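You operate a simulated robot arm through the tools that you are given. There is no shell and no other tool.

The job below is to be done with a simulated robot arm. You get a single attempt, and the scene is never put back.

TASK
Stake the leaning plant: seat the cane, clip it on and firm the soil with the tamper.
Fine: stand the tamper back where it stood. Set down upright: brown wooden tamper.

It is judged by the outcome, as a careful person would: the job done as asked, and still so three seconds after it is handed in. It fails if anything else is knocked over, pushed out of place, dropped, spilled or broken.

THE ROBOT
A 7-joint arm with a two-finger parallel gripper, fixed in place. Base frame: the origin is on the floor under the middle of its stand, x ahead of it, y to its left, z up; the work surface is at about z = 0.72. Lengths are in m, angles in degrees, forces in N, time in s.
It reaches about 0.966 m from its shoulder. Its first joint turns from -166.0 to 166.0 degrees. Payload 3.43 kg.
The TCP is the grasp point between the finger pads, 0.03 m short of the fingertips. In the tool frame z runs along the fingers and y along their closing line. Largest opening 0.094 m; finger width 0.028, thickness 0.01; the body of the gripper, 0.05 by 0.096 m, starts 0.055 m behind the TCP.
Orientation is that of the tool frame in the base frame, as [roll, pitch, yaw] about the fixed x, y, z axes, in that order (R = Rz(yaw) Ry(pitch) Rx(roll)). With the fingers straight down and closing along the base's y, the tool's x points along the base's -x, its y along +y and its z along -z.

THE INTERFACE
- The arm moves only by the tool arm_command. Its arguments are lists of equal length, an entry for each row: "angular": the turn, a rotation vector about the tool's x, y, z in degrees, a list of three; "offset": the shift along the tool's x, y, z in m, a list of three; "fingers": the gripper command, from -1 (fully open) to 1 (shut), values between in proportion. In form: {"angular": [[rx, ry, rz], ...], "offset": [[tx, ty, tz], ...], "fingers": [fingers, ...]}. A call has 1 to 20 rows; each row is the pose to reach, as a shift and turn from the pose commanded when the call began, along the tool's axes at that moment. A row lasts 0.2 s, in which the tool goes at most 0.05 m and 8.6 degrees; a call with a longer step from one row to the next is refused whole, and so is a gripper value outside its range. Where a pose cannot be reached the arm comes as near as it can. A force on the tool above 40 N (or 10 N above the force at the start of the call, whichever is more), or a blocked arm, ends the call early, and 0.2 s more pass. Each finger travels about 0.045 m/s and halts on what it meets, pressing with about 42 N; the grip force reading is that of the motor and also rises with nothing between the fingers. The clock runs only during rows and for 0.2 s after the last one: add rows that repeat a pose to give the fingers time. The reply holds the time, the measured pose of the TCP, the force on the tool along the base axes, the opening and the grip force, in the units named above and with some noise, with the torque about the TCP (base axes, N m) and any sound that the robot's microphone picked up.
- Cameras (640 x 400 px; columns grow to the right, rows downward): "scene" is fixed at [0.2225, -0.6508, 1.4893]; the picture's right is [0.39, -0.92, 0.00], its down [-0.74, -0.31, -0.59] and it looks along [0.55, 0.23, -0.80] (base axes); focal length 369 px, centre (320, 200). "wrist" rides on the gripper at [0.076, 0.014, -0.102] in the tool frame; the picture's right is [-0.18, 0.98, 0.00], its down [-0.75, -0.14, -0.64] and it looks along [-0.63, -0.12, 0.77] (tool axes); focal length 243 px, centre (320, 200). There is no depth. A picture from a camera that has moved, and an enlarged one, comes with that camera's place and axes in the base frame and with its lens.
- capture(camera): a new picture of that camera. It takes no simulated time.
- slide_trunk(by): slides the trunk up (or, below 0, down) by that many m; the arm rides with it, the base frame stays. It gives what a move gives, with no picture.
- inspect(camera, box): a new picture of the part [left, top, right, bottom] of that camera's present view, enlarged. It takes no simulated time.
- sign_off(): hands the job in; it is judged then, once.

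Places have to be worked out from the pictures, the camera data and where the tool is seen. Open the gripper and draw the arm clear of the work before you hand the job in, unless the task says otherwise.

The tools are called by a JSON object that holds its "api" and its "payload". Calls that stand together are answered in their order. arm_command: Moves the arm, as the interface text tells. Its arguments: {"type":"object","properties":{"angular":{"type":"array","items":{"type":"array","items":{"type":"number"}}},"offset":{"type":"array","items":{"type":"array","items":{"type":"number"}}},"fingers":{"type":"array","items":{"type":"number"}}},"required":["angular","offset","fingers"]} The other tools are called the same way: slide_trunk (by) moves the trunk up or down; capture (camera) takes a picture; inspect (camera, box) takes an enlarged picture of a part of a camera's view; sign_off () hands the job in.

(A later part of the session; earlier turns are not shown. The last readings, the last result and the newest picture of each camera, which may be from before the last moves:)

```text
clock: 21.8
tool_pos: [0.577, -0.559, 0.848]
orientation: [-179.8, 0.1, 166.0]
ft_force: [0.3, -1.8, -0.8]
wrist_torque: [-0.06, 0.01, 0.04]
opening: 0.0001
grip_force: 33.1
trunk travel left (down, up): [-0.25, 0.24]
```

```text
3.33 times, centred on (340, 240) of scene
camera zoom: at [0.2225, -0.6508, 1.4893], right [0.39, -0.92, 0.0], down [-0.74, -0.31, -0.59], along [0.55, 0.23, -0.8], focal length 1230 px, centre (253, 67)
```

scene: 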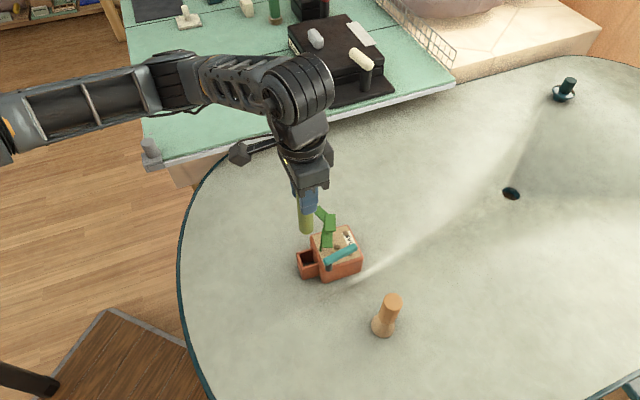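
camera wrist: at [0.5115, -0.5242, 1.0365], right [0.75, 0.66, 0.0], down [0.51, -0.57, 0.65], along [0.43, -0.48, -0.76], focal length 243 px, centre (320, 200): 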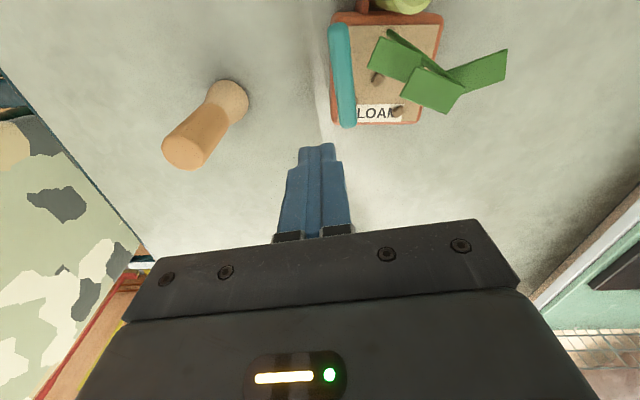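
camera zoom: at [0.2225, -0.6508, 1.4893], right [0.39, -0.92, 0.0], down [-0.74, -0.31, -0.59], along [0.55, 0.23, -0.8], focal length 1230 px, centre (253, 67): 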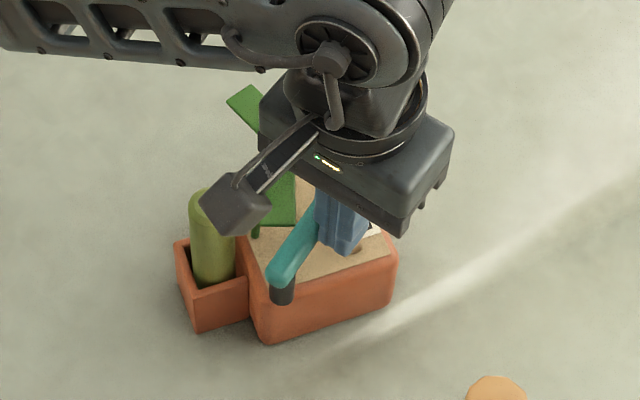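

The arm turns freely (about 2 N). I continue the same arc in small steps, watching the force as it approaches the leaves.

{"api": "arm_command", "payload": {"angular": [[0, 0, -4], [0, 0, -8], [0, 0, -12], [0, 0, -16], [0, 0, -20], [0, 0, -24], [0, 0, -28], [0, 0, -32]], "offset": [[-0.0011, 0.003, 0], [-0.002, 0.0062, 0], [-0.0026, 0.0094, 0], [-0.0031, 0.0127, 0], [-0.0033, 0.016, 0], [-0.0033, 0.0193, 0], [-0.003, 0.0225, 0], [-0.0026, 0.0257, 0]], "fingers": [1, 1, 1, 1, 1, 1, 1, 1]}}

{"api": "inspect", "payload": {"camera": "wrist", "box": [220, 20, 460, 220]}}

{"api": "inspect", "payload": {"camera": "scene", "box": [280, 180, 400, 300]}}

```text
clock: 23.6
tool_pos: [0.5857, -0.5343, 0.8481]
orientation: [-179.8, -0.1, -161.8]
ft_force: [0.6, -2.4, -1.1]
wrist_torque: [-0.01, -0.01, 0.02]
opening: 0.0004
grip_force: 32.7
trunk travel left (down, up): [-0.25, 0.24]
```

```text
2.00 times, centred on (340, 120) of wrist
camera zoom: at [0.5079, -0.5445, 0.9486], right [-0.13, 0.99, 0.0], down [0.76, 0.1, 0.64], along [0.64, 0.08, -0.77], focal length 485 px, centre (280, 360)
```

zoom: 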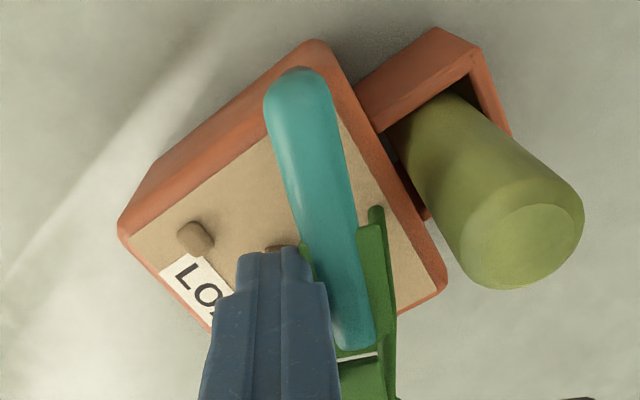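

```text
3.33 times, centred on (340, 240) of scene
camera zoom: at [0.2225, -0.6508, 1.4893], right [0.39, -0.92, 0.0], down [-0.74, -0.31, -0.59], along [0.55, 0.23, -0.8], focal length 1230 px, centre (253, 67)
```

zoom: 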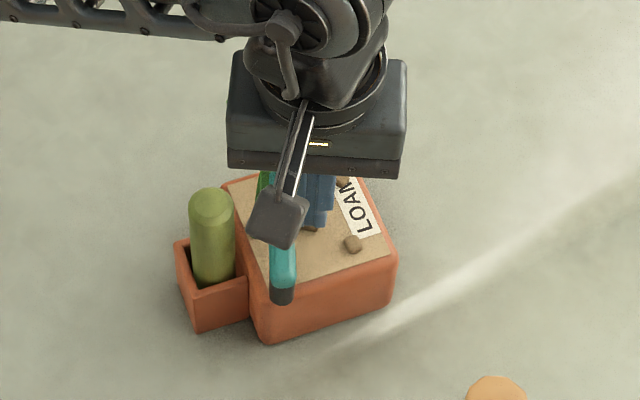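

Still only about 2 N; the clip is now roughly halfway and passing the stem. I continue toward the cane in small steps.

{"api": "arm_command", "payload": {"angular": [[0, 0, -4], [0, 0, -8], [0, 0, -12], [0, 0, -16], [0, 0, -20], [0, 0, -24]], "offset": [[-0.0011, 0.0031, 0], [-0.0021, 0.0063, 0], [-0.0027, 0.0095, 0], [-0.0032, 0.0127, 0], [-0.0033, 0.016, 0], [-0.0033, 0.0192, 0]], "fingers": [1, 1, 1, 1, 1, 1]}}

{"api": "inspect", "payload": {"camera": "wrist", "box": [220, 20, 460, 220]}}

{"api": "inspect", "payload": {"camera": "scene", "box": [280, 180, 400, 300]}}

```text
clock: 25.0
tool_pos: [0.5824, -0.5151, 0.8473]
orientation: [-179.7, -0.1, -138.0]
ft_force: [3.9, -6.1, 2.7]
wrist_torque: [-0.04, -0.07, -0.12]
opening: 0.0001
grip_force: 32.9
trunk travel left (down, up): [-0.25, 0.24]
```

```text
2.00 times, centred on (340, 120) of wrist
camera zoom: at [0.5163, -0.5561, 0.9503], right [-0.52, 0.85, -0.01], down [0.65, 0.4, 0.64], along [0.55, 0.33, -0.77], focal length 485 px, centre (280, 360)
```

zoom: 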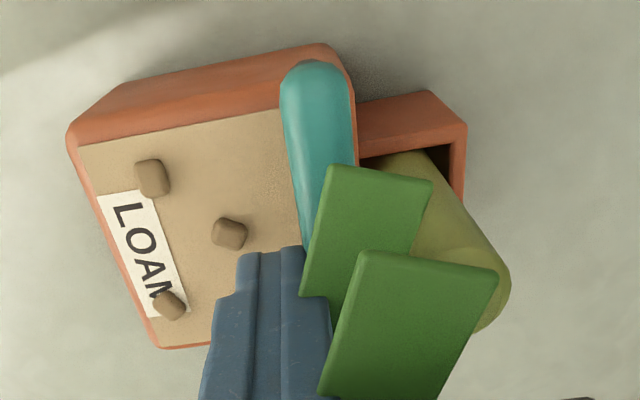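

```text
3.33 times, centred on (340, 240) of scene
camera zoom: at [0.2225, -0.6508, 1.4893], right [0.39, -0.92, 0.0], down [-0.74, -0.31, -0.59], along [0.55, 0.23, -0.8], focal length 1230 px, centre (253, 67)
```

zoom: 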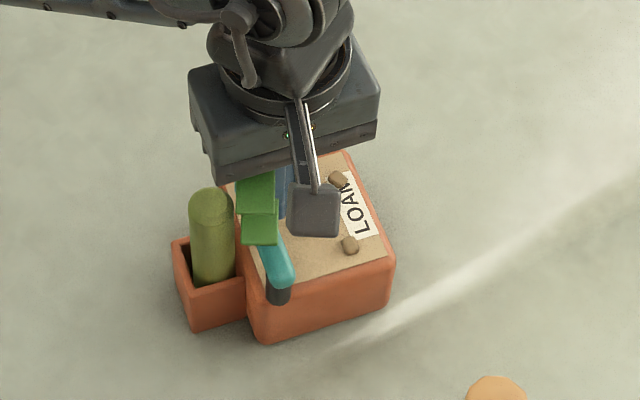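

The stem has been swept up against the cane and the force rose to about 7 N, so the clip has closed on stem and cane; the pot may have crept 1–2 mm, so I stop pushing. I back the fingers off along the way they came, then look whether the clip stays.

{"api": "arm_command", "payload": {"angular": [[0, 0, 0], [0, 0, 0], [0, 0, 0]], "offset": [[0, -0.005, 0], [0, -0.012, 0], [0, -0.02, 0]], "fingers": [1, 1, 1]}}

{"api": "inspect", "payload": {"camera": "wrist", "box": [220, 20, 460, 220]}}

{"api": "inspect", "payload": {"camera": "scene", "box": [280, 180, 400, 300]}}

```text
clock: 25.8
tool_pos: [0.5939, -0.5321, 0.8474]
orientation: [-179.8, -0.1, -138.0]
ft_force: [-0.2, 0.0, -0.1]
wrist_torque: [0.02, -0.01, -0.01]
opening: 0.0
grip_force: 33.5
trunk travel left (down, up): [-0.25, 0.24]
```

```text
2.00 times, centred on (340, 120) of wrist
camera zoom: at [0.5284, -0.571, 0.9489], right [-0.52, 0.85, 0.0], down [0.65, 0.4, 0.64], along [0.55, 0.33, -0.77], focal length 485 px, centre (280, 360)
```

zoom: 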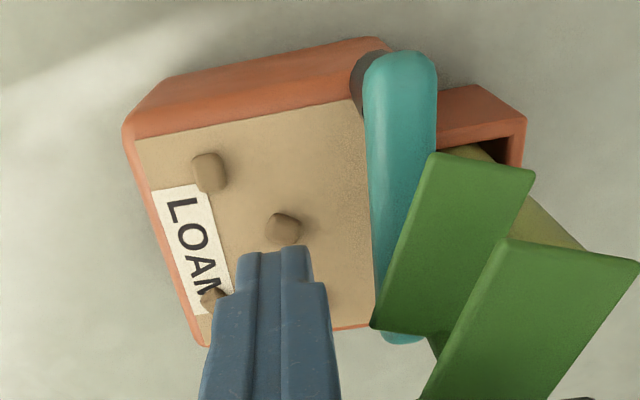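

```text
3.33 times, centred on (340, 240) of scene
camera zoom: at [0.2225, -0.6508, 1.4893], right [0.39, -0.92, 0.0], down [-0.74, -0.31, -0.59], along [0.55, 0.23, -0.8], focal length 1230 px, centre (253, 67)
```

zoom: 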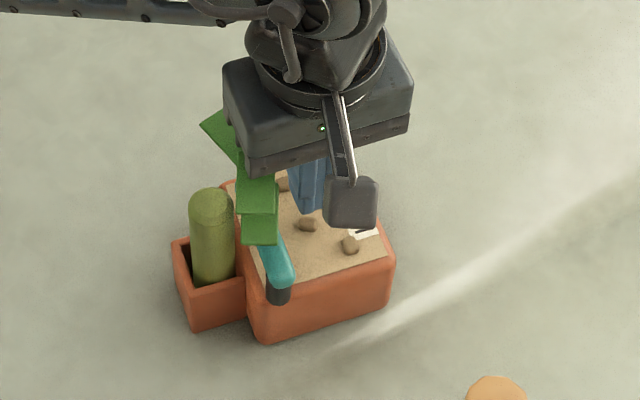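

The clip stays where I left it. I raise the closed fingers straight up and view the clip, stem and cane unobstructed.

{"api": "arm_command", "payload": {"angular": [[0, 0, 0], [0, 0, 0], [0, 0, 0], [0, 0, 0]], "offset": [[0, -0.003, -0.03], [0, -0.01, -0.07], [0, -0.03, -0.11], [0, -0.06, -0.13]], "fingers": [1, 1, 1, 1]}}

{"api": "inspect", "payload": {"camera": "wrist", "box": [300, 20, 500, 170]}}

{"api": "inspect", "payload": {"camera": "scene", "box": [280, 190, 380, 290]}}

```text
clock: 26.8
tool_pos: [0.6377, -0.575, 0.977]
orientation: [-179.8, -0.1, -138.0]
ft_force: [0.4, 0.4, 0.0]
wrist_torque: [0.0, 0.02, 0.02]
opening: 0.0002
grip_force: 33.3
trunk travel left (down, up): [-0.25, 0.24]
```

```text
2.67 times, centred on (400, 95) of wrist
camera zoom: at [0.5707, -0.6149, 1.0797], right [-0.52, 0.85, 0.0], down [0.65, 0.4, 0.64], along [0.55, 0.33, -0.77], focal length 647 px, centre (107, 480)
```

zoom: 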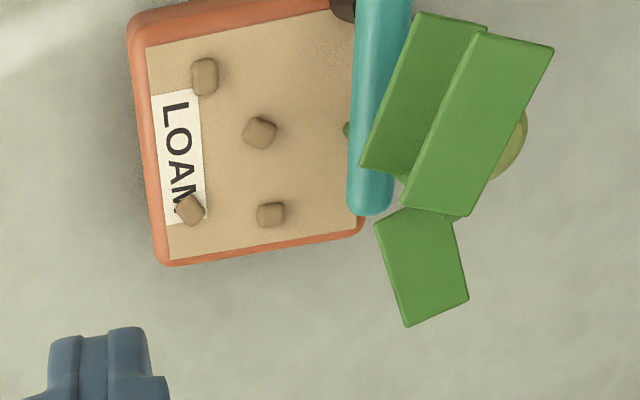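

```text
4.00 times, centred on (330, 240) of scene
camera zoom: at [0.2225, -0.6508, 1.4893], right [0.39, -0.92, 0.0], down [-0.74, -0.31, -0.59], along [0.55, 0.23, -0.8], focal length 1476 px, centre (280, 40)
```

zoom: 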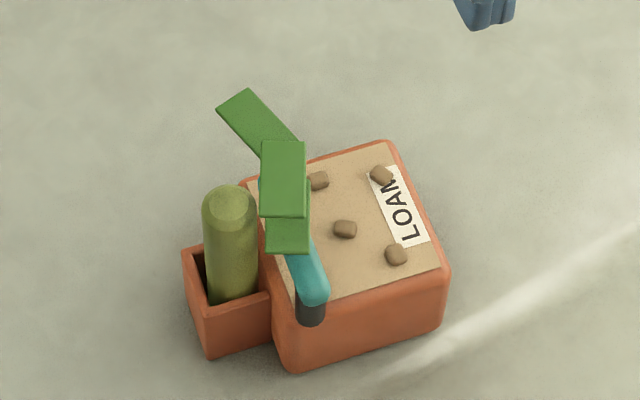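

The stem now stands up by the cane with the clip arm across it. I retake the same enlarged box as before to check whether the pot moved, and look at the clip closely.

{"api": "inspect", "payload": {"camera": "scene", "box": [280, 200, 360, 290]}}

{"api": "capture", "payload": {"camera": "wrist"}}

```text
4.44 times, centred on (320, 245) of scene
camera zoom: at [0.2225, -0.6508, 1.4893], right [0.39, -0.92, 0.0], down [-0.74, -0.31, -0.59], along [0.55, 0.23, -0.8], focal length 1640 px, centre (320, 0)
```

zoom: 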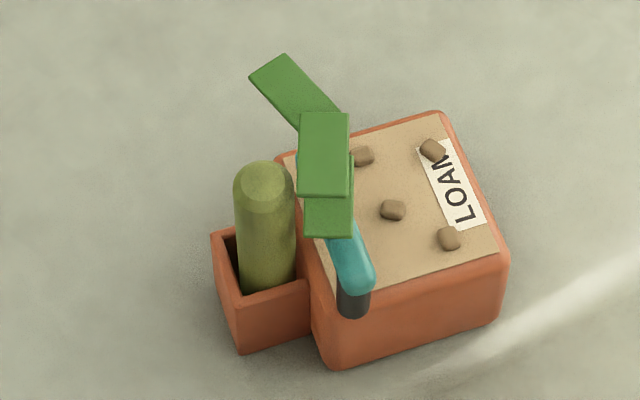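

```text
taken
camera wrist: at [0.5707, -0.6149, 1.0797], right [-0.52, 0.85, 0.0], down [0.65, 0.4, 0.64], along [0.55, 0.33, -0.77], focal length 243 px, centre (320, 200)
```

wrist: 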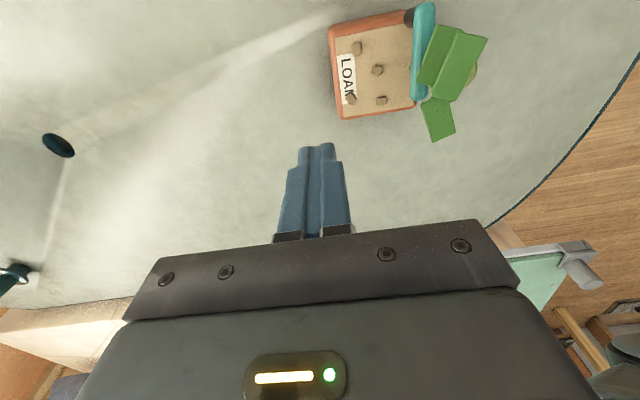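

The pot shifted only about 2 mm, and the clip lies at about 42°, where stem plus cane thickness should just fill the gap. I take a lower look from behind the post to check that the stem is pinched between clip and cane.

{"api": "arm_command", "payload": {"angular": [[0, 0, 0], [0, -6, 0], [0, -12, 0], [0, -18, 0], [0, -24, 0], [0, -30, 0]], "offset": [[0.025, 0.015, 0], [0.05, 0.03, 0.0], [0.075, 0.045, 0.0], [0.1, 0.06, 0.01], [0.12, 0.07, 0.02], [0.1234, 0.0747, 0.037]], "fingers": [1, 1, 1, 1, 1, 1]}}

{"api": "capture", "payload": {"camera": "wrist"}}

{"api": "inspect", "payload": {"camera": "wrist", "box": [260, 60, 400, 200]}}

```text
clock: 28.2
tool_pos: [0.494, -0.5999, 0.9399]
orientation: [-179.7, 30.0, -137.7]
ft_force: [0.5, -1.5, -0.5]
wrist_torque: [-0.03, 0.01, 0.01]
opening: 0.0001
grip_force: 32.7
trunk travel left (down, up): [-0.25, 0.24]
```

```text
taken
camera wrist: at [0.3979, -0.6686, 0.9903], right [-0.54, 0.84, 0.09], down [0.34, 0.12, 0.93], along [0.77, 0.53, -0.35], focal length 243 px, centre (320, 200)
```

wrist: 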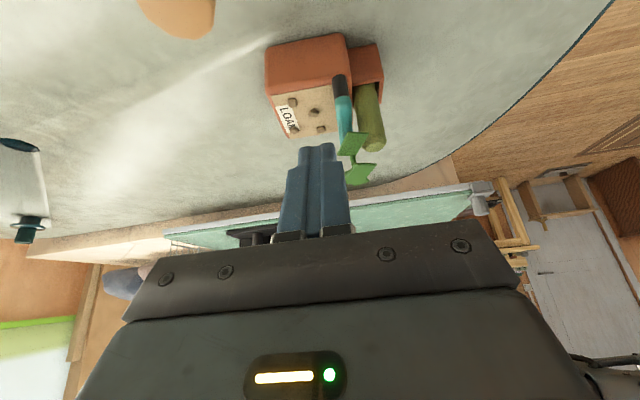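

```text
2.86 times, centred on (330, 130) of wrist
camera zoom: at [0.3979, -0.6686, 0.9903], right [-0.54, 0.84, 0.09], down [0.34, 0.12, 0.93], along [0.77, 0.53, -0.35], focal length 693 px, centre (291, 400)
```

zoom: 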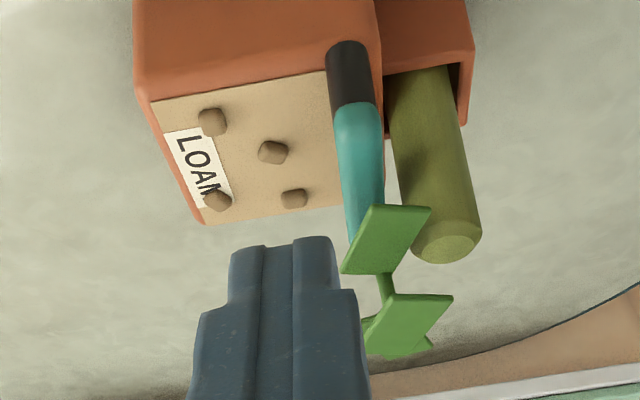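

There is a narrow gap between arm and cane with the stem rising in it; I zoom in closer on that place.

{"api": "inspect", "payload": {"camera": "wrist", "box": [325, 70, 395, 190]}}

{"api": "inspect", "payload": {"camera": "scene", "box": [300, 205, 350, 265]}}

```text
3.33 times, centred on (360, 130) of wrist
camera zoom: at [0.3979, -0.6686, 0.9903], right [-0.54, 0.84, 0.09], down [0.34, 0.12, 0.93], along [0.77, 0.53, -0.35], focal length 809 px, centre (187, 433)
```

zoom: 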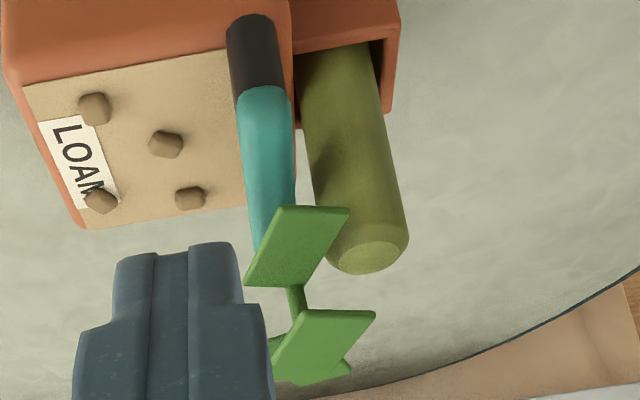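

```text
6.67 times, centred on (325, 235) of scene
camera zoom: at [0.2225, -0.6508, 1.4893], right [0.39, -0.92, 0.0], down [-0.74, -0.31, -0.59], along [0.55, 0.23, -0.8], focal length 2459 px, centre (287, -33)
```

zoom: 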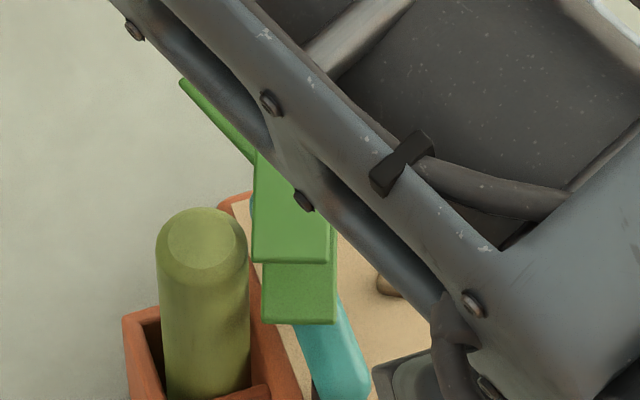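

The stem has come upright with the clip, but a gap of about 6 mm remains between clip arm and cane, so the clip is not yet home on the cane. To close it without sliding the pot I will squeeze arm and cane together between the fingers; first I bring the tool upright above them with the fingers part-open.

{"api": "arm_command", "payload": {"angular": [[0, 5, 0], [0, 10, 0], [0, 15, 0], [0, 20, 0], [0, 25, 0], [0, 30, 0]], "offset": [[-0.01, 0.004, -0.03], [-0.032, 0.01, -0.03], [-0.054, 0.018, -0.02], [-0.076, 0.026, -0.005], [-0.098, 0.034, 0.015], [-0.1194, 0.0413, 0.0343]], "fingers": [1, 0.5, 0, -0.36, -0.36, -0.36]}}

{"api": "arm_command", "payload": {"angular": [[0, 0, -4.4], [0, 0, -8.7], [0, 0, -8.7]], "offset": [[0, 0, 0], [0, 0, 0], [0, 0, 0]], "fingers": [-0.36, -0.36, -0.36]}}

{"api": "capture", "payload": {"camera": "wrist"}}

{"api": "inspect", "payload": {"camera": "wrist", "box": [240, 20, 420, 190]}}

{"api": "inspect", "payload": {"camera": "scene", "box": [280, 190, 380, 290]}}

```text
clock: 29.6
tool_pos: [0.5551, -0.4897, 0.9702]
orientation: [-179.9, -0.1, -138.1]
ft_force: [-0.5, 0.0, -0.2]
wrist_torque: [0.01, 0.01, -0.04]
opening: 0.0641
grip_force: 0.1
trunk travel left (down, up): [-0.25, 0.24]
```

```text
clock: 30.4
tool_pos: [0.5558, -0.4891, 0.9699]
orientation: [-179.8, -0.1, -129.1]
ft_force: [-0.1, 0.0, 1.0]
wrist_torque: [-0.02, -0.02, 0.0]
opening: 0.0639
grip_force: 0.0
trunk travel left (down, up): [-0.25, 0.24]
```

```text
taken
camera wrist: at [0.4968, -0.5396, 1.0724], right [-0.65, 0.76, 0.0], down [0.58, 0.5, 0.64], along [0.49, 0.41, -0.77], focal length 243 px, centre (320, 200)
```

wrist: 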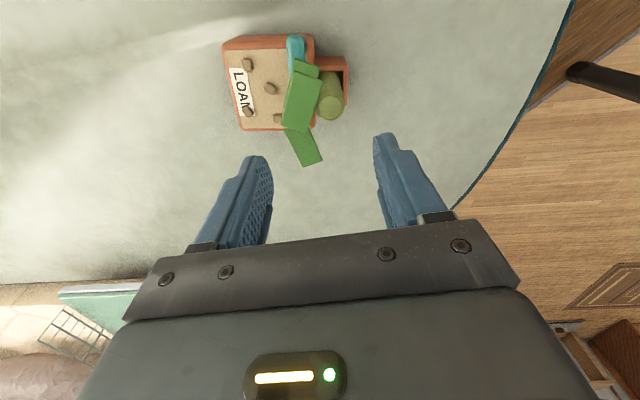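

```text
2.35 times, centred on (330, 105) of wrist
camera zoom: at [0.4968, -0.5396, 1.0724], right [-0.65, 0.76, 0.0], down [0.58, 0.5, 0.64], along [0.49, 0.41, -0.77], focal length 571 px, centre (296, 424)
```

zoom: 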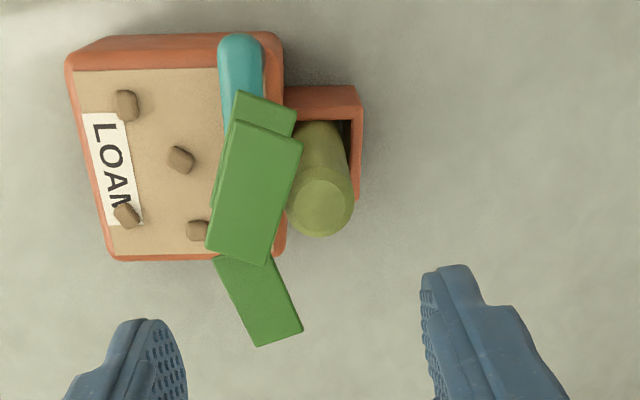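

```text
4.00 times, centred on (330, 240) of scene
camera zoom: at [0.2225, -0.6508, 1.4893], right [0.39, -0.92, 0.0], down [-0.74, -0.31, -0.59], along [0.55, 0.23, -0.8], focal length 1476 px, centre (280, 40)
```

zoom: 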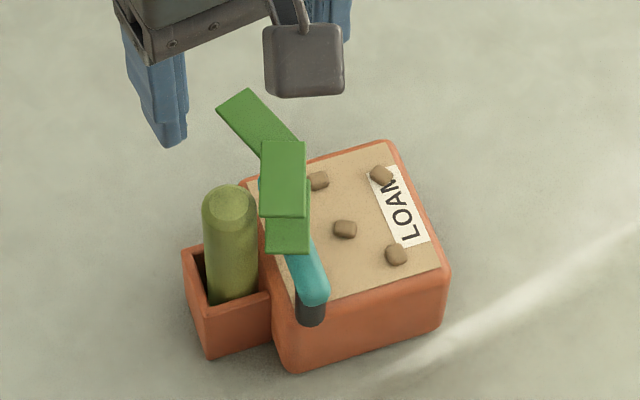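

The cane is 9 mm to +y of the tool axis and the arm about 21 mm to −y, leaving roughly an 8 mm gap to close. I shift 4 mm, open to 0.084 m and lower the fingers around both.

{"api": "arm_command", "payload": {"angular": [[0, 0, 0], [0, 0, 0], [0, 0, 0], [0, 0, 0], [0, 0, 0]], "offset": [[-0.001, -0.004, 0], [-0.001, -0.004, 0.01], [-0.001, -0.004, 0.05], [-0.001, -0.004, 0.09], [-0.001, -0.004, 0.127]], "fingers": [-0.787, -0.787, -0.787, -0.787, -0.787]}}

{"api": "capture", "payload": {"camera": "wrist"}}

{"api": "inspect", "payload": {"camera": "wrist", "box": [210, 20, 430, 230]}}

{"api": "inspect", "payload": {"camera": "scene", "box": [280, 190, 380, 290]}}

```text
clock: 31.6
tool_pos: [0.5587, -0.4919, 0.8424]
orientation: [-179.9, -0.1, -129.3]
ft_force: [0.7, 1.0, 0.0]
wrist_torque: [0.0, -0.01, 0.01]
opening: 0.0836
grip_force: 0.0
trunk travel left (down, up): [-0.25, 0.24]
```

```text
taken
camera wrist: at [0.4989, -0.5417, 0.944], right [-0.64, 0.76, 0.0], down [0.59, 0.5, 0.64], along [0.49, 0.41, -0.77], focal length 243 px, centre (320, 200)
```

wrist: 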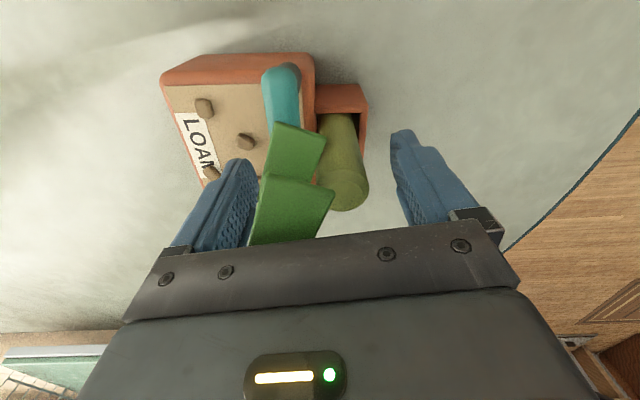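

```text
1.90 times, centred on (320, 125) of wrist
camera zoom: at [0.4989, -0.5417, 0.944], right [-0.64, 0.76, 0.0], down [0.59, 0.5, 0.64], along [0.49, 0.41, -0.77], focal length 462 px, centre (320, 343)
```

zoom: 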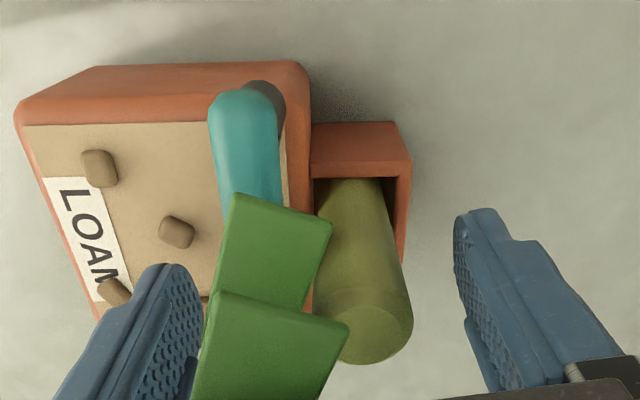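

```text
4.00 times, centred on (330, 240) of scene
camera zoom: at [0.2225, -0.6508, 1.4893], right [0.39, -0.92, 0.0], down [-0.74, -0.31, -0.59], along [0.55, 0.23, -0.8], focal length 1476 px, centre (280, 40)
```

zoom: 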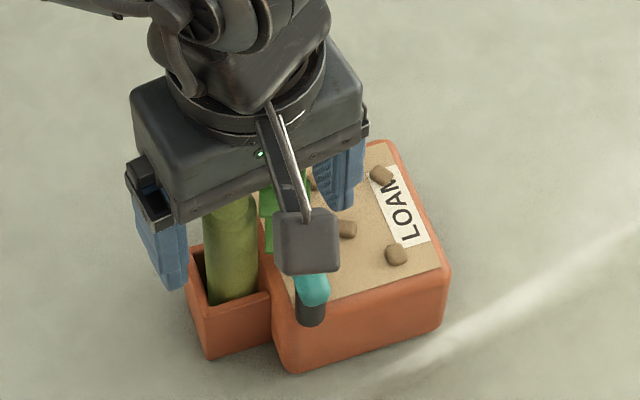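

The fingers straddle clip and cane (cane ≈ 13 mm to +y of the axis now). I close in small steps while shifting so that the cane-side finger stays just at the cane and the other finger moves the clip.

{"api": "arm_command", "payload": {"angular": [[0, 0, 0], [0, 0, 0], [0, 0, 0], [0, 0, 0], [0, 0, 0], [0, 0, 0]], "offset": [[0.001, -0.0014, 0], [0.001, -0.0028, 0], [0.001, -0.0028, 0], [0.001, -0.001, 0], [0.001, 0.0002, 0], [0.001, 0.0002, 0]], "fingers": [-0.532, -0.277, -0.277, -0.2, -0.149, -0.149]}}

{"api": "inspect", "payload": {"camera": "wrist", "box": [210, 20, 430, 230]}}

```text
clock: 33.0
tool_pos: [0.5566, -0.4929, 0.8432]
orientation: [-179.8, -0.2, -129.4]
ft_force: [1.9, -2.1, 0.9]
wrist_torque: [-0.02, -0.03, -0.04]
opening: 0.0553
grip_force: 1.6
trunk travel left (down, up): [-0.25, 0.24]
```

```text
1.90 times, centred on (320, 125) of wrist
camera zoom: at [0.4981, -0.5423, 0.9446], right [-0.64, 0.76, 0.0], down [0.59, 0.5, 0.64], along [0.49, 0.41, -0.77], focal length 462 px, centre (320, 343)
```

zoom: 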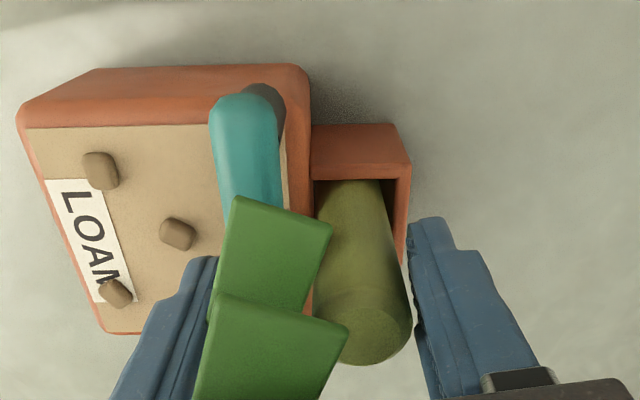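

Finger A now touches the clip (about 2.8 N) and the cane-side finger is a millimetre or so from the cane. I continue closing step by step.

{"api": "arm_command", "payload": {"angular": [[0, 0, 0], [0, 0, 0], [0, 0, 0], [0, 0, 0], [0, 0, 0]], "offset": [[0, 0.001, 0], [0, 0.0015, 0], [0, 0.002, 0], [0, 0.003, 0], [0, 0.003, 0]], "fingers": [-0.11, -0.064, -0.04, -0.021, -0.021]}}

{"api": "inspect", "payload": {"camera": "wrist", "box": [210, 20, 430, 230]}}

{"api": "inspect", "payload": {"camera": "scene", "box": [280, 190, 380, 290]}}

```text
clock: 34.2
tool_pos: [0.5557, -0.4907, 0.8432]
orientation: [-179.7, -0.1, -129.3]
ft_force: [2.9, -1.0, 0.8]
wrist_torque: [-0.02, -0.08, -0.07]
opening: 0.0502
grip_force: 2.5
trunk travel left (down, up): [-0.25, 0.24]
```

```text
1.90 times, centred on (320, 125) of wrist
camera zoom: at [0.4966, -0.5407, 0.9453], right [-0.64, 0.76, 0.0], down [0.59, 0.5, 0.64], along [0.49, 0.41, -0.77], focal length 462 px, centre (320, 343)
```

zoom: 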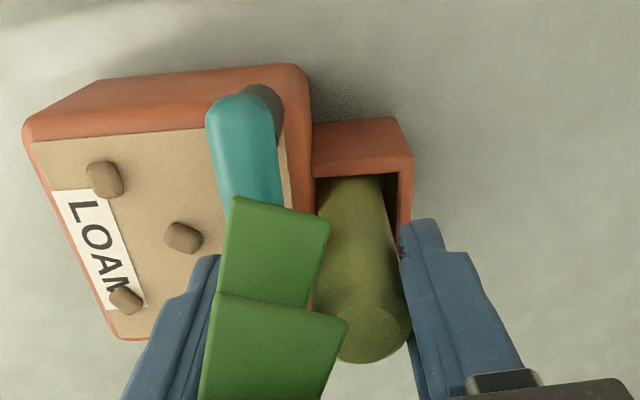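

```text
4.00 times, centred on (330, 240) of scene
camera zoom: at [0.2225, -0.6508, 1.4893], right [0.39, -0.92, 0.0], down [-0.74, -0.31, -0.59], along [0.55, 0.23, -0.8], focal length 1476 px, centre (280, 40)
```

zoom: 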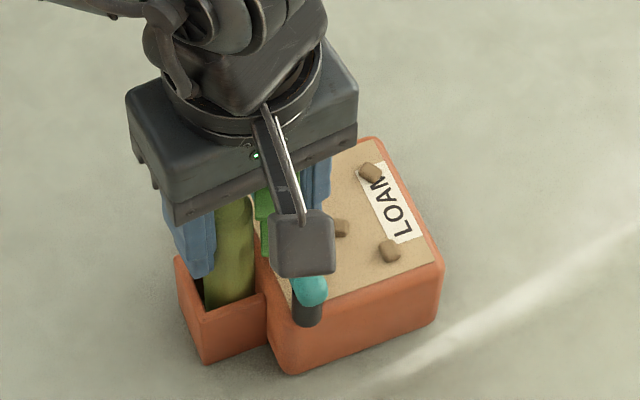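

The pot itself started to turn slightly under the push while the cane-side finger has now reached the cane. I now squeeze with the clip-side finger held still and the cane-side finger pressing back, so the forces stay within the pot and the shift is undone.

{"api": "arm_command", "payload": {"angular": [[0, 0, 0], [0, 0, 0], [0, 0, 0], [0, 0, 0]], "offset": [[0, -0.0005, 0], [0, -0.001, 0], [0, -0.002, 0], [0, -0.002, 0]], "fingers": [0, 0.021, 0.064, 0.064]}}

{"api": "inspect", "payload": {"camera": "wrist", "box": [210, 20, 430, 230]}}

{"api": "inspect", "payload": {"camera": "scene", "box": [280, 190, 380, 290]}}

```text
clock: 35.2
tool_pos: [0.5573, -0.4919, 0.8435]
orientation: [-179.8, -0.2, -129.3]
ft_force: [-3.0, 1.3, 2.1]
wrist_torque: [0.16, 0.23, -0.06]
opening: 0.0492
grip_force: 4.8
trunk travel left (down, up): [-0.25, 0.24]
```

```text
1.90 times, centred on (320, 125) of wrist
camera zoom: at [0.4979, -0.5419, 0.9451], right [-0.64, 0.76, 0.0], down [0.59, 0.5, 0.64], along [0.49, 0.41, -0.77], focal length 462 px, centre (320, 343)
```

zoom: 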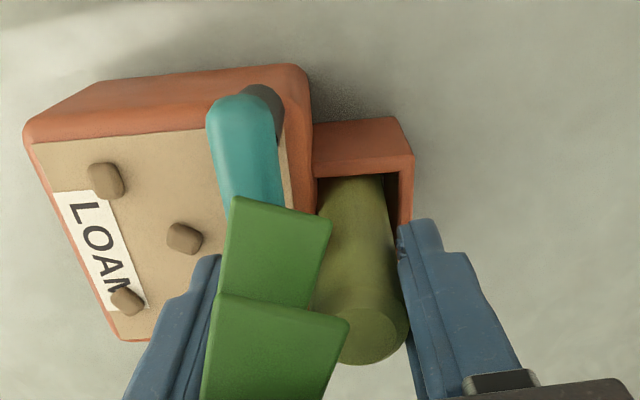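

```text
4.00 times, centred on (330, 240) of scene
camera zoom: at [0.2225, -0.6508, 1.4893], right [0.39, -0.92, 0.0], down [-0.74, -0.31, -0.59], along [0.55, 0.23, -0.8], focal length 1476 px, centre (280, 40)
```

zoom: 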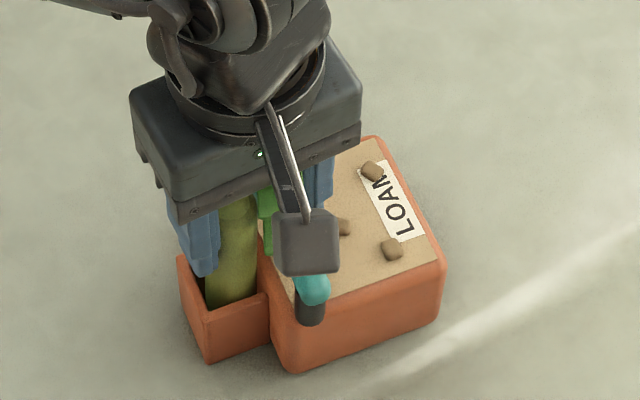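

The stack between the fingers stays at 0.049 m against a rising grip, i.e. clip (0.015) + stem (≈0.007) + cane (0.027), so the stem is pinched to the cane. I squeeze a little harder briefly to see whether the clip goes any further.

{"api": "arm_command", "payload": {"angular": [[0, 0, 0], [0, 0, 0], [0, 0, 0]], "offset": [[0, 0.0005, 0], [0, 0.0005, 0], [0, 0.0005, 0]], "fingers": [0.15, 0.234, 0.234]}}

{"api": "inspect", "payload": {"camera": "wrist", "box": [210, 20, 430, 230]}}

```text
clock: 36.0
tool_pos: [0.5583, -0.4908, 0.8433]
orientation: [-179.8, -0.1, -129.3]
ft_force: [0.0, 0.1, 0.4]
wrist_torque: [0.16, 0.31, -0.14]
opening: 0.0488
grip_force: 11.1
trunk travel left (down, up): [-0.25, 0.24]
```

```text
1.90 times, centred on (320, 125) of wrist
camera zoom: at [0.4981, -0.5418, 0.9451], right [-0.64, 0.76, 0.0], down [0.59, 0.5, 0.64], along [0.49, 0.41, -0.77], focal length 462 px, centre (320, 343)
```

zoom: 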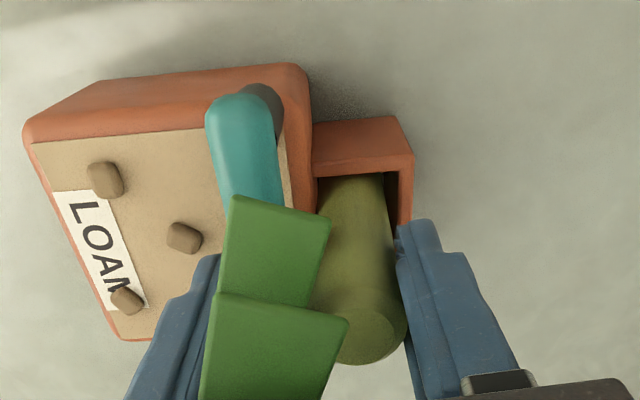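

The stack is solid at 0.0488 m under 11 N with no net force: the clip is fully home on stem and cane. I open the fingers wide and lift straight up.

{"api": "arm_command", "payload": {"angular": [[0, 0, 0], [0, 0, 0], [0, 0, 0]], "offset": [[0, 0, 0], [0, 0, 0], [0, 0, 0]], "fingers": [-0.2, -0.6, -0.787]}}

{"api": "arm_command", "payload": {"angular": [[0, 0, 0], [0, 0, 0], [0, 0, 0], [0, 0, 0], [0, 0, 0]], "offset": [[0, 0, -0.02], [0, 0, -0.05], [0, 0, -0.09], [0.02, 0, -0.12], [0.05, 0, -0.14]], "fingers": [-0.787, -0.787, -0.787, -0.787, -0.787]}}

{"api": "capture", "payload": {"camera": "scene"}}

{"api": "inspect", "payload": {"camera": "scene", "box": [280, 200, 360, 290]}}

{"api": "capture", "payload": {"camera": "wrist"}}

```text
clock: 36.8
tool_pos: [0.5579, -0.4925, 0.8428]
orientation: [-179.7, -0.1, -129.2]
ft_force: [-0.1, 0.2, 0.3]
wrist_torque: [0.0, 0.0, -0.01]
opening: 0.0838
grip_force: 0.1
trunk travel left (down, up): [-0.25, 0.24]
```

```text
clock: 38.0
tool_pos: [0.5265, -0.5275, 0.9839]
orientation: [-179.8, -0.1, -129.2]
ft_force: [-0.2, -0.3, -0.1]
wrist_torque: [-0.03, 0.02, -0.01]
opening: 0.0838
grip_force: 0.0
trunk travel left (down, up): [-0.25, 0.24]
```

```text
taken
```

scene: 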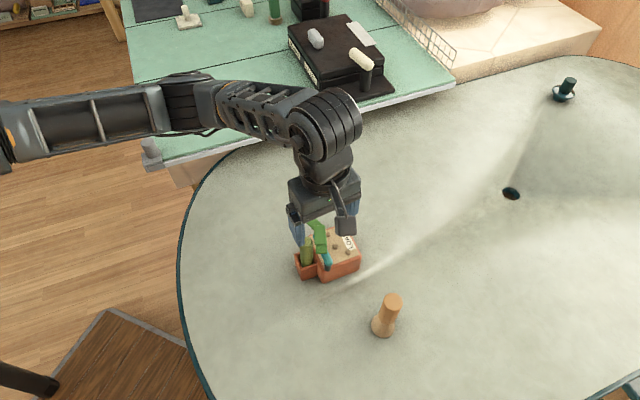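

```text
4.44 times, centred on (320, 245) of scene
camera zoom: at [0.2225, -0.6508, 1.4893], right [0.39, -0.92, 0.0], down [-0.74, -0.31, -0.59], along [0.55, 0.23, -0.8], focal length 1640 px, centre (320, 0)
```

zoom: 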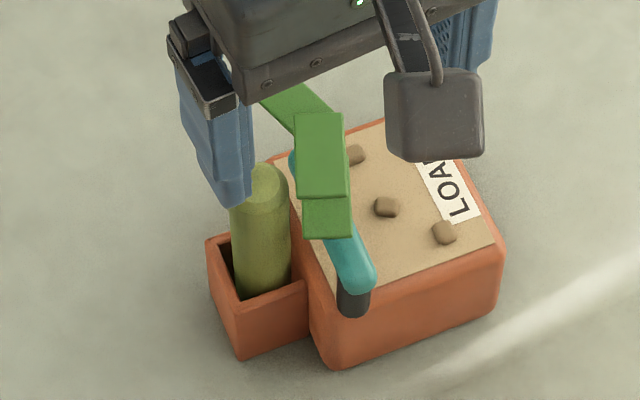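

```text
taken
camera wrist: at [0.4676, -0.578, 1.0862], right [-0.65, 0.76, 0.0], down [0.58, 0.5, 0.64], along [0.49, 0.41, -0.77], focal length 243 px, centre (320, 200)
```

wrist: 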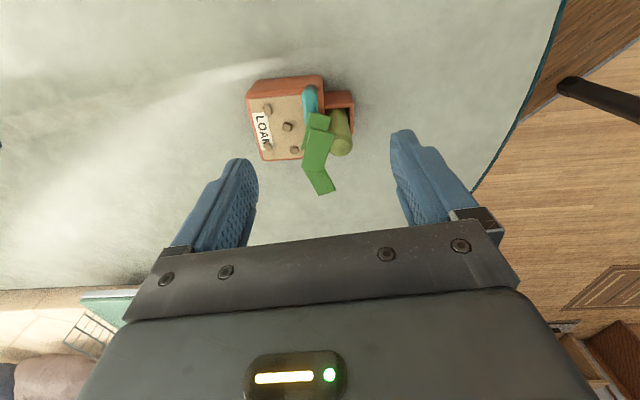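

Clip, stem and cane stay together and the pot sits practically where it was. Next is the tamper at ≈ (0.49,-0.68): I move above it with the fingers fully open, turning back to the earlier yaw.

{"api": "arm_command", "payload": {"angular": [[0, 0, 8], [0, 0, 16], [0, 0, 24], [0, 0, 32], [0, 0, 40], [0, 0, 48], [0, 0, 56], [0, 0, 64], [0, 0, 72], [0, 0, 80], [0, 0, 88], [0, 0, 93]], "offset": [[0.0117, -0.0056, 0], [0.0234, -0.0112, 0], [0.0351, -0.0168, 0], [0.0468, -0.0224, 0], [0.0585, -0.028, 0], [0.0702, -0.0337, 0], [0.0819, -0.0393, 0], [0.0936, -0.045, 0], [0.1053, -0.0505, 0], [0.117, -0.056, 0], [0.1287, -0.062, 0], [0.1405, -0.0674, 0]], "fingers": [-0.8, -0.9, -1, -1, -1, -1, -1, -1, -1, -1, -1, -1]}}

{"api": "capture", "payload": {"camera": "wrist"}}

{"api": "inspect", "payload": {"camera": "wrist", "box": [250, 40, 390, 180]}}

{"api": "inspect", "payload": {"camera": "scene", "box": [280, 200, 360, 290]}}

```text
clock: 40.6
tool_pos: [0.4888, -0.6824, 0.9833]
orientation: [-179.9, 0.2, 137.7]
ft_force: [0.5, 0.3, 0.4]
wrist_torque: [0.02, 0.02, -0.04]
opening: 0.0943
grip_force: 0.0
trunk travel left (down, up): [-0.25, 0.24]
```

```text
taken
camera wrist: at [0.4422, -0.6195, 1.085], right [0.8, 0.6, 0.0], down [0.46, -0.61, 0.64], along [0.39, -0.51, -0.76], focal length 243 px, centre (320, 200)
```

wrist: 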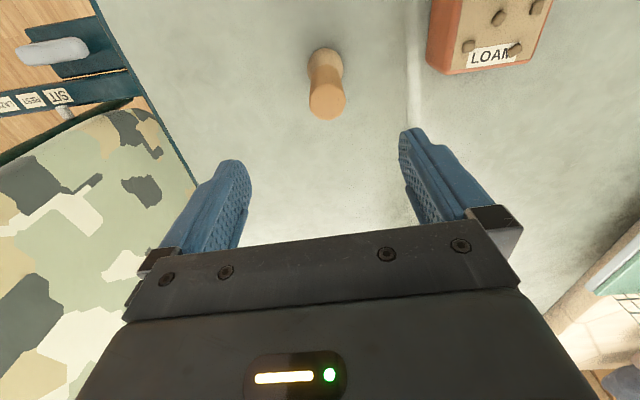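

```text
2.86 times, centred on (320, 110) of wrist
camera zoom: at [0.4422, -0.6195, 1.085], right [0.8, 0.6, 0.0], down [0.46, -0.61, 0.64], along [0.39, -0.51, -0.76], focal length 693 px, centre (320, 457)
```

zoom: 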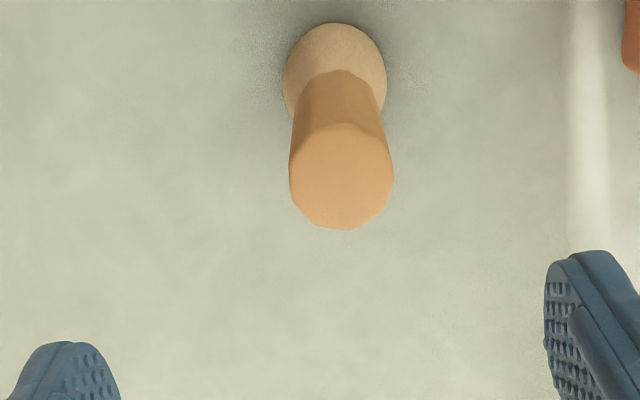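

```text
4.44 times, centred on (320, 245) of scene
camera zoom: at [0.2225, -0.6508, 1.4893], right [0.39, -0.92, 0.0], down [-0.74, -0.31, -0.59], along [0.55, 0.23, -0.8], focal length 1640 px, centre (320, 0)
```

zoom: 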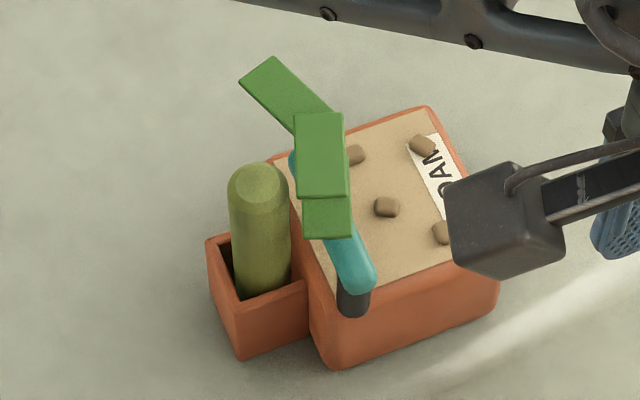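

The tamper's top and foot both project to about 4 mm (+x) and 7.6 mm (+y) of the tool axis, i.e. at ≈ (0.491,-0.673). I correct and lower the open fingers around its handle.

{"api": "arm_command", "payload": {"angular": [[0, 0, 0], [0, 0, 0], [0, 0, 0], [0, 0, 0], [0, 0, 0]], "offset": [[0.004, 0.0076, 0.02], [0.004, 0.0076, 0.06], [0.004, 0.0076, 0.1], [0.004, 0.0076, 0.14], [0.004, 0.0076, 0.163]], "fingers": [-1, -1, -1, -1, -1]}}

{"api": "inspect", "payload": {"camera": "wrist", "box": [220, 40, 420, 230]}}

{"api": "inspect", "payload": {"camera": "scene", "box": [340, 250, 440, 350]}}

```text
clock: 41.8
tool_pos: [0.4921, -0.6743, 0.8195]
orientation: [-179.8, 0.2, 137.7]
ft_force: [0.2, 0.0, -1.0]
wrist_torque: [0.0, 0.03, 0.03]
opening: 0.0941
grip_force: 0.2
trunk travel left (down, up): [-0.25, 0.24]
```

```text
2.11 times, centred on (320, 135) of wrist
camera zoom: at [0.445, -0.6123, 0.9221], right [0.8, 0.6, 0.0], down [0.46, -0.61, 0.65], along [0.39, -0.51, -0.76], focal length 511 px, centre (320, 337)
```

zoom: 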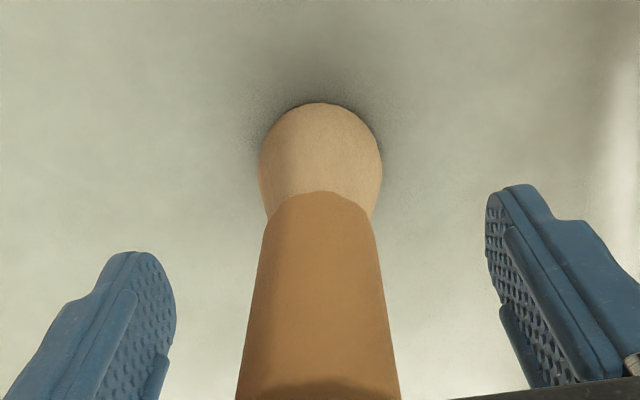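

```text
4.00 times, centred on (390, 300) of scene
camera zoom: at [0.2225, -0.6508, 1.4893], right [0.39, -0.92, 0.0], down [-0.74, -0.31, -0.59], along [0.55, 0.23, -0.8], focal length 1476 px, centre (40, -200)
```

zoom: 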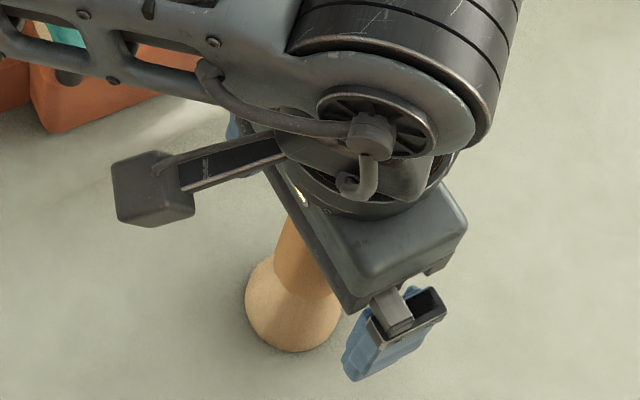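

The handle is centred between the fingers. I note the pose (0.4918,-0.6738, z 0.820) for putting it back, and close.

{"api": "arm_command", "payload": {"angular": [[0, 0, 0], [0, 0, 0], [0, 0, 0], [0, 0, 0], [0, 0, 0], [0, 0, 0]], "offset": [[0, 0, 0], [0, 0, 0], [0, 0, 0], [0, 0, 0], [0, 0, 0], [0, 0, 0]], "fingers": [0.0, 0.5, 1, 1, 1, 1]}}

{"api": "inspect", "payload": {"camera": "wrist", "box": [220, 40, 420, 230]}}

```text
clock: 43.2
tool_pos: [0.4917, -0.6748, 0.8208]
orientation: [-179.9, 0.1, 137.7]
ft_force: [-0.6, -0.4, 0.1]
wrist_torque: [-0.04, 0.06, 0.0]
opening: 0.0331
grip_force: 42.0
trunk travel left (down, up): [-0.25, 0.24]
```

```text
2.11 times, centred on (320, 135) of wrist
camera zoom: at [0.4451, -0.6124, 0.9225], right [0.8, 0.6, 0.0], down [0.46, -0.61, 0.65], along [0.39, -0.51, -0.76], focal length 511 px, centre (320, 337)
```

zoom: 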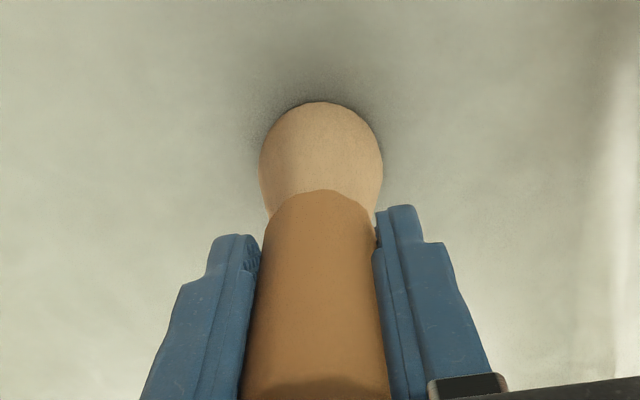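

Held at 0.033 m opening with 42 N. I lift the tamper and carry it to the free side of the pot's soil, staying high.

{"api": "arm_command", "payload": {"angular": [[0, 0, 0], [0, 0, 0], [0, 0, 0], [0, 0, 0], [0, 0, 0]], "offset": [[0, 0, -0.02], [0, 0, -0.06], [0, 0, -0.1], [0, 0, -0.14], [0, 0, -0.165]], "fingers": [1, 1, 1, 1, 1]}}

{"api": "arm_command", "payload": {"angular": [[0, 0, 0], [0, 0, 0], [0, 0, 0], [0, 0, 0], [0, 0, 0]], "offset": [[0.002, 0.035, 0], [0.004, 0.07, 0], [0.006, 0.105, 0], [0.008, 0.14, 0], [0.0096, 0.1725, 0]], "fingers": [1, 1, 1, 1, 1]}}

{"api": "capture", "payload": {"camera": "wrist"}}

{"api": "inspect", "payload": {"camera": "wrist", "box": [230, 20, 410, 200]}}

{"api": "inspect", "payload": {"camera": "scene", "box": [280, 180, 400, 300]}}

```text
clock: 44.4
tool_pos: [0.4895, -0.6723, 0.9845]
orientation: [-179.9, 0.2, 137.7]
ft_force: [0.0, 1.5, -1.5]
wrist_torque: [-0.01, 0.01, 0.02]
opening: 0.033
grip_force: 42.4
trunk travel left (down, up): [-0.25, 0.24]
```

```text
clock: 45.6
tool_pos: [0.5979, -0.539, 0.9844]
orientation: [-179.8, 0.2, 137.6]
ft_force: [-0.1, -1.5, -1.1]
wrist_torque: [0.03, -0.06, 0.01]
opening: 0.0332
grip_force: 42.3
trunk travel left (down, up): [-0.25, 0.24]
```

```text
taken
camera wrist: at [0.5516, -0.4769, 1.0861], right [0.8, 0.6, 0.0], down [0.46, -0.61, 0.64], along [0.39, -0.52, -0.76], focal length 243 px, centre (320, 200)
```

wrist: 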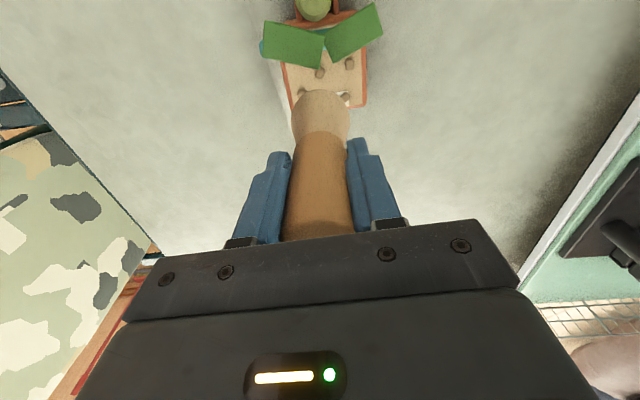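

```text
2.22 times, centred on (320, 110) of wrist
camera zoom: at [0.5516, -0.4769, 1.0861], right [0.8, 0.6, 0.0], down [0.46, -0.61, 0.64], along [0.39, -0.52, -0.76], focal length 539 px, centre (320, 400)
```

zoom: 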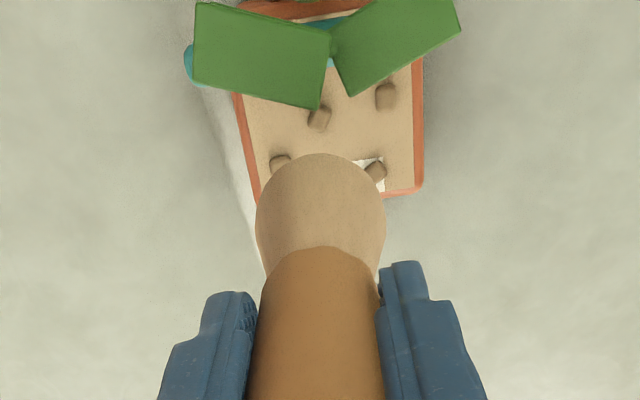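

```text
3.33 times, centred on (340, 240) of scene
camera zoom: at [0.2225, -0.6508, 1.4893], right [0.39, -0.92, 0.0], down [-0.74, -0.31, -0.59], along [0.55, 0.23, -0.8], focal length 1230 px, centre (253, 67)
```

zoom: 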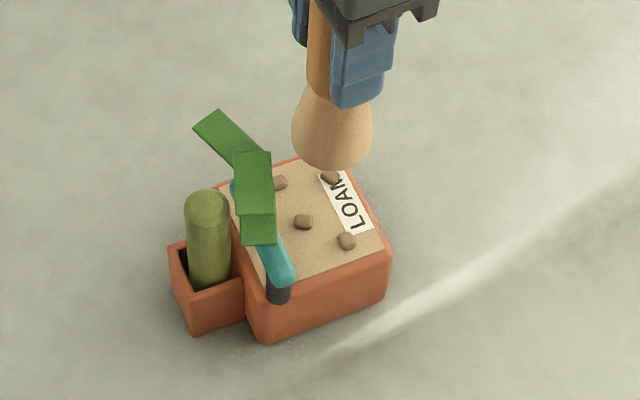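

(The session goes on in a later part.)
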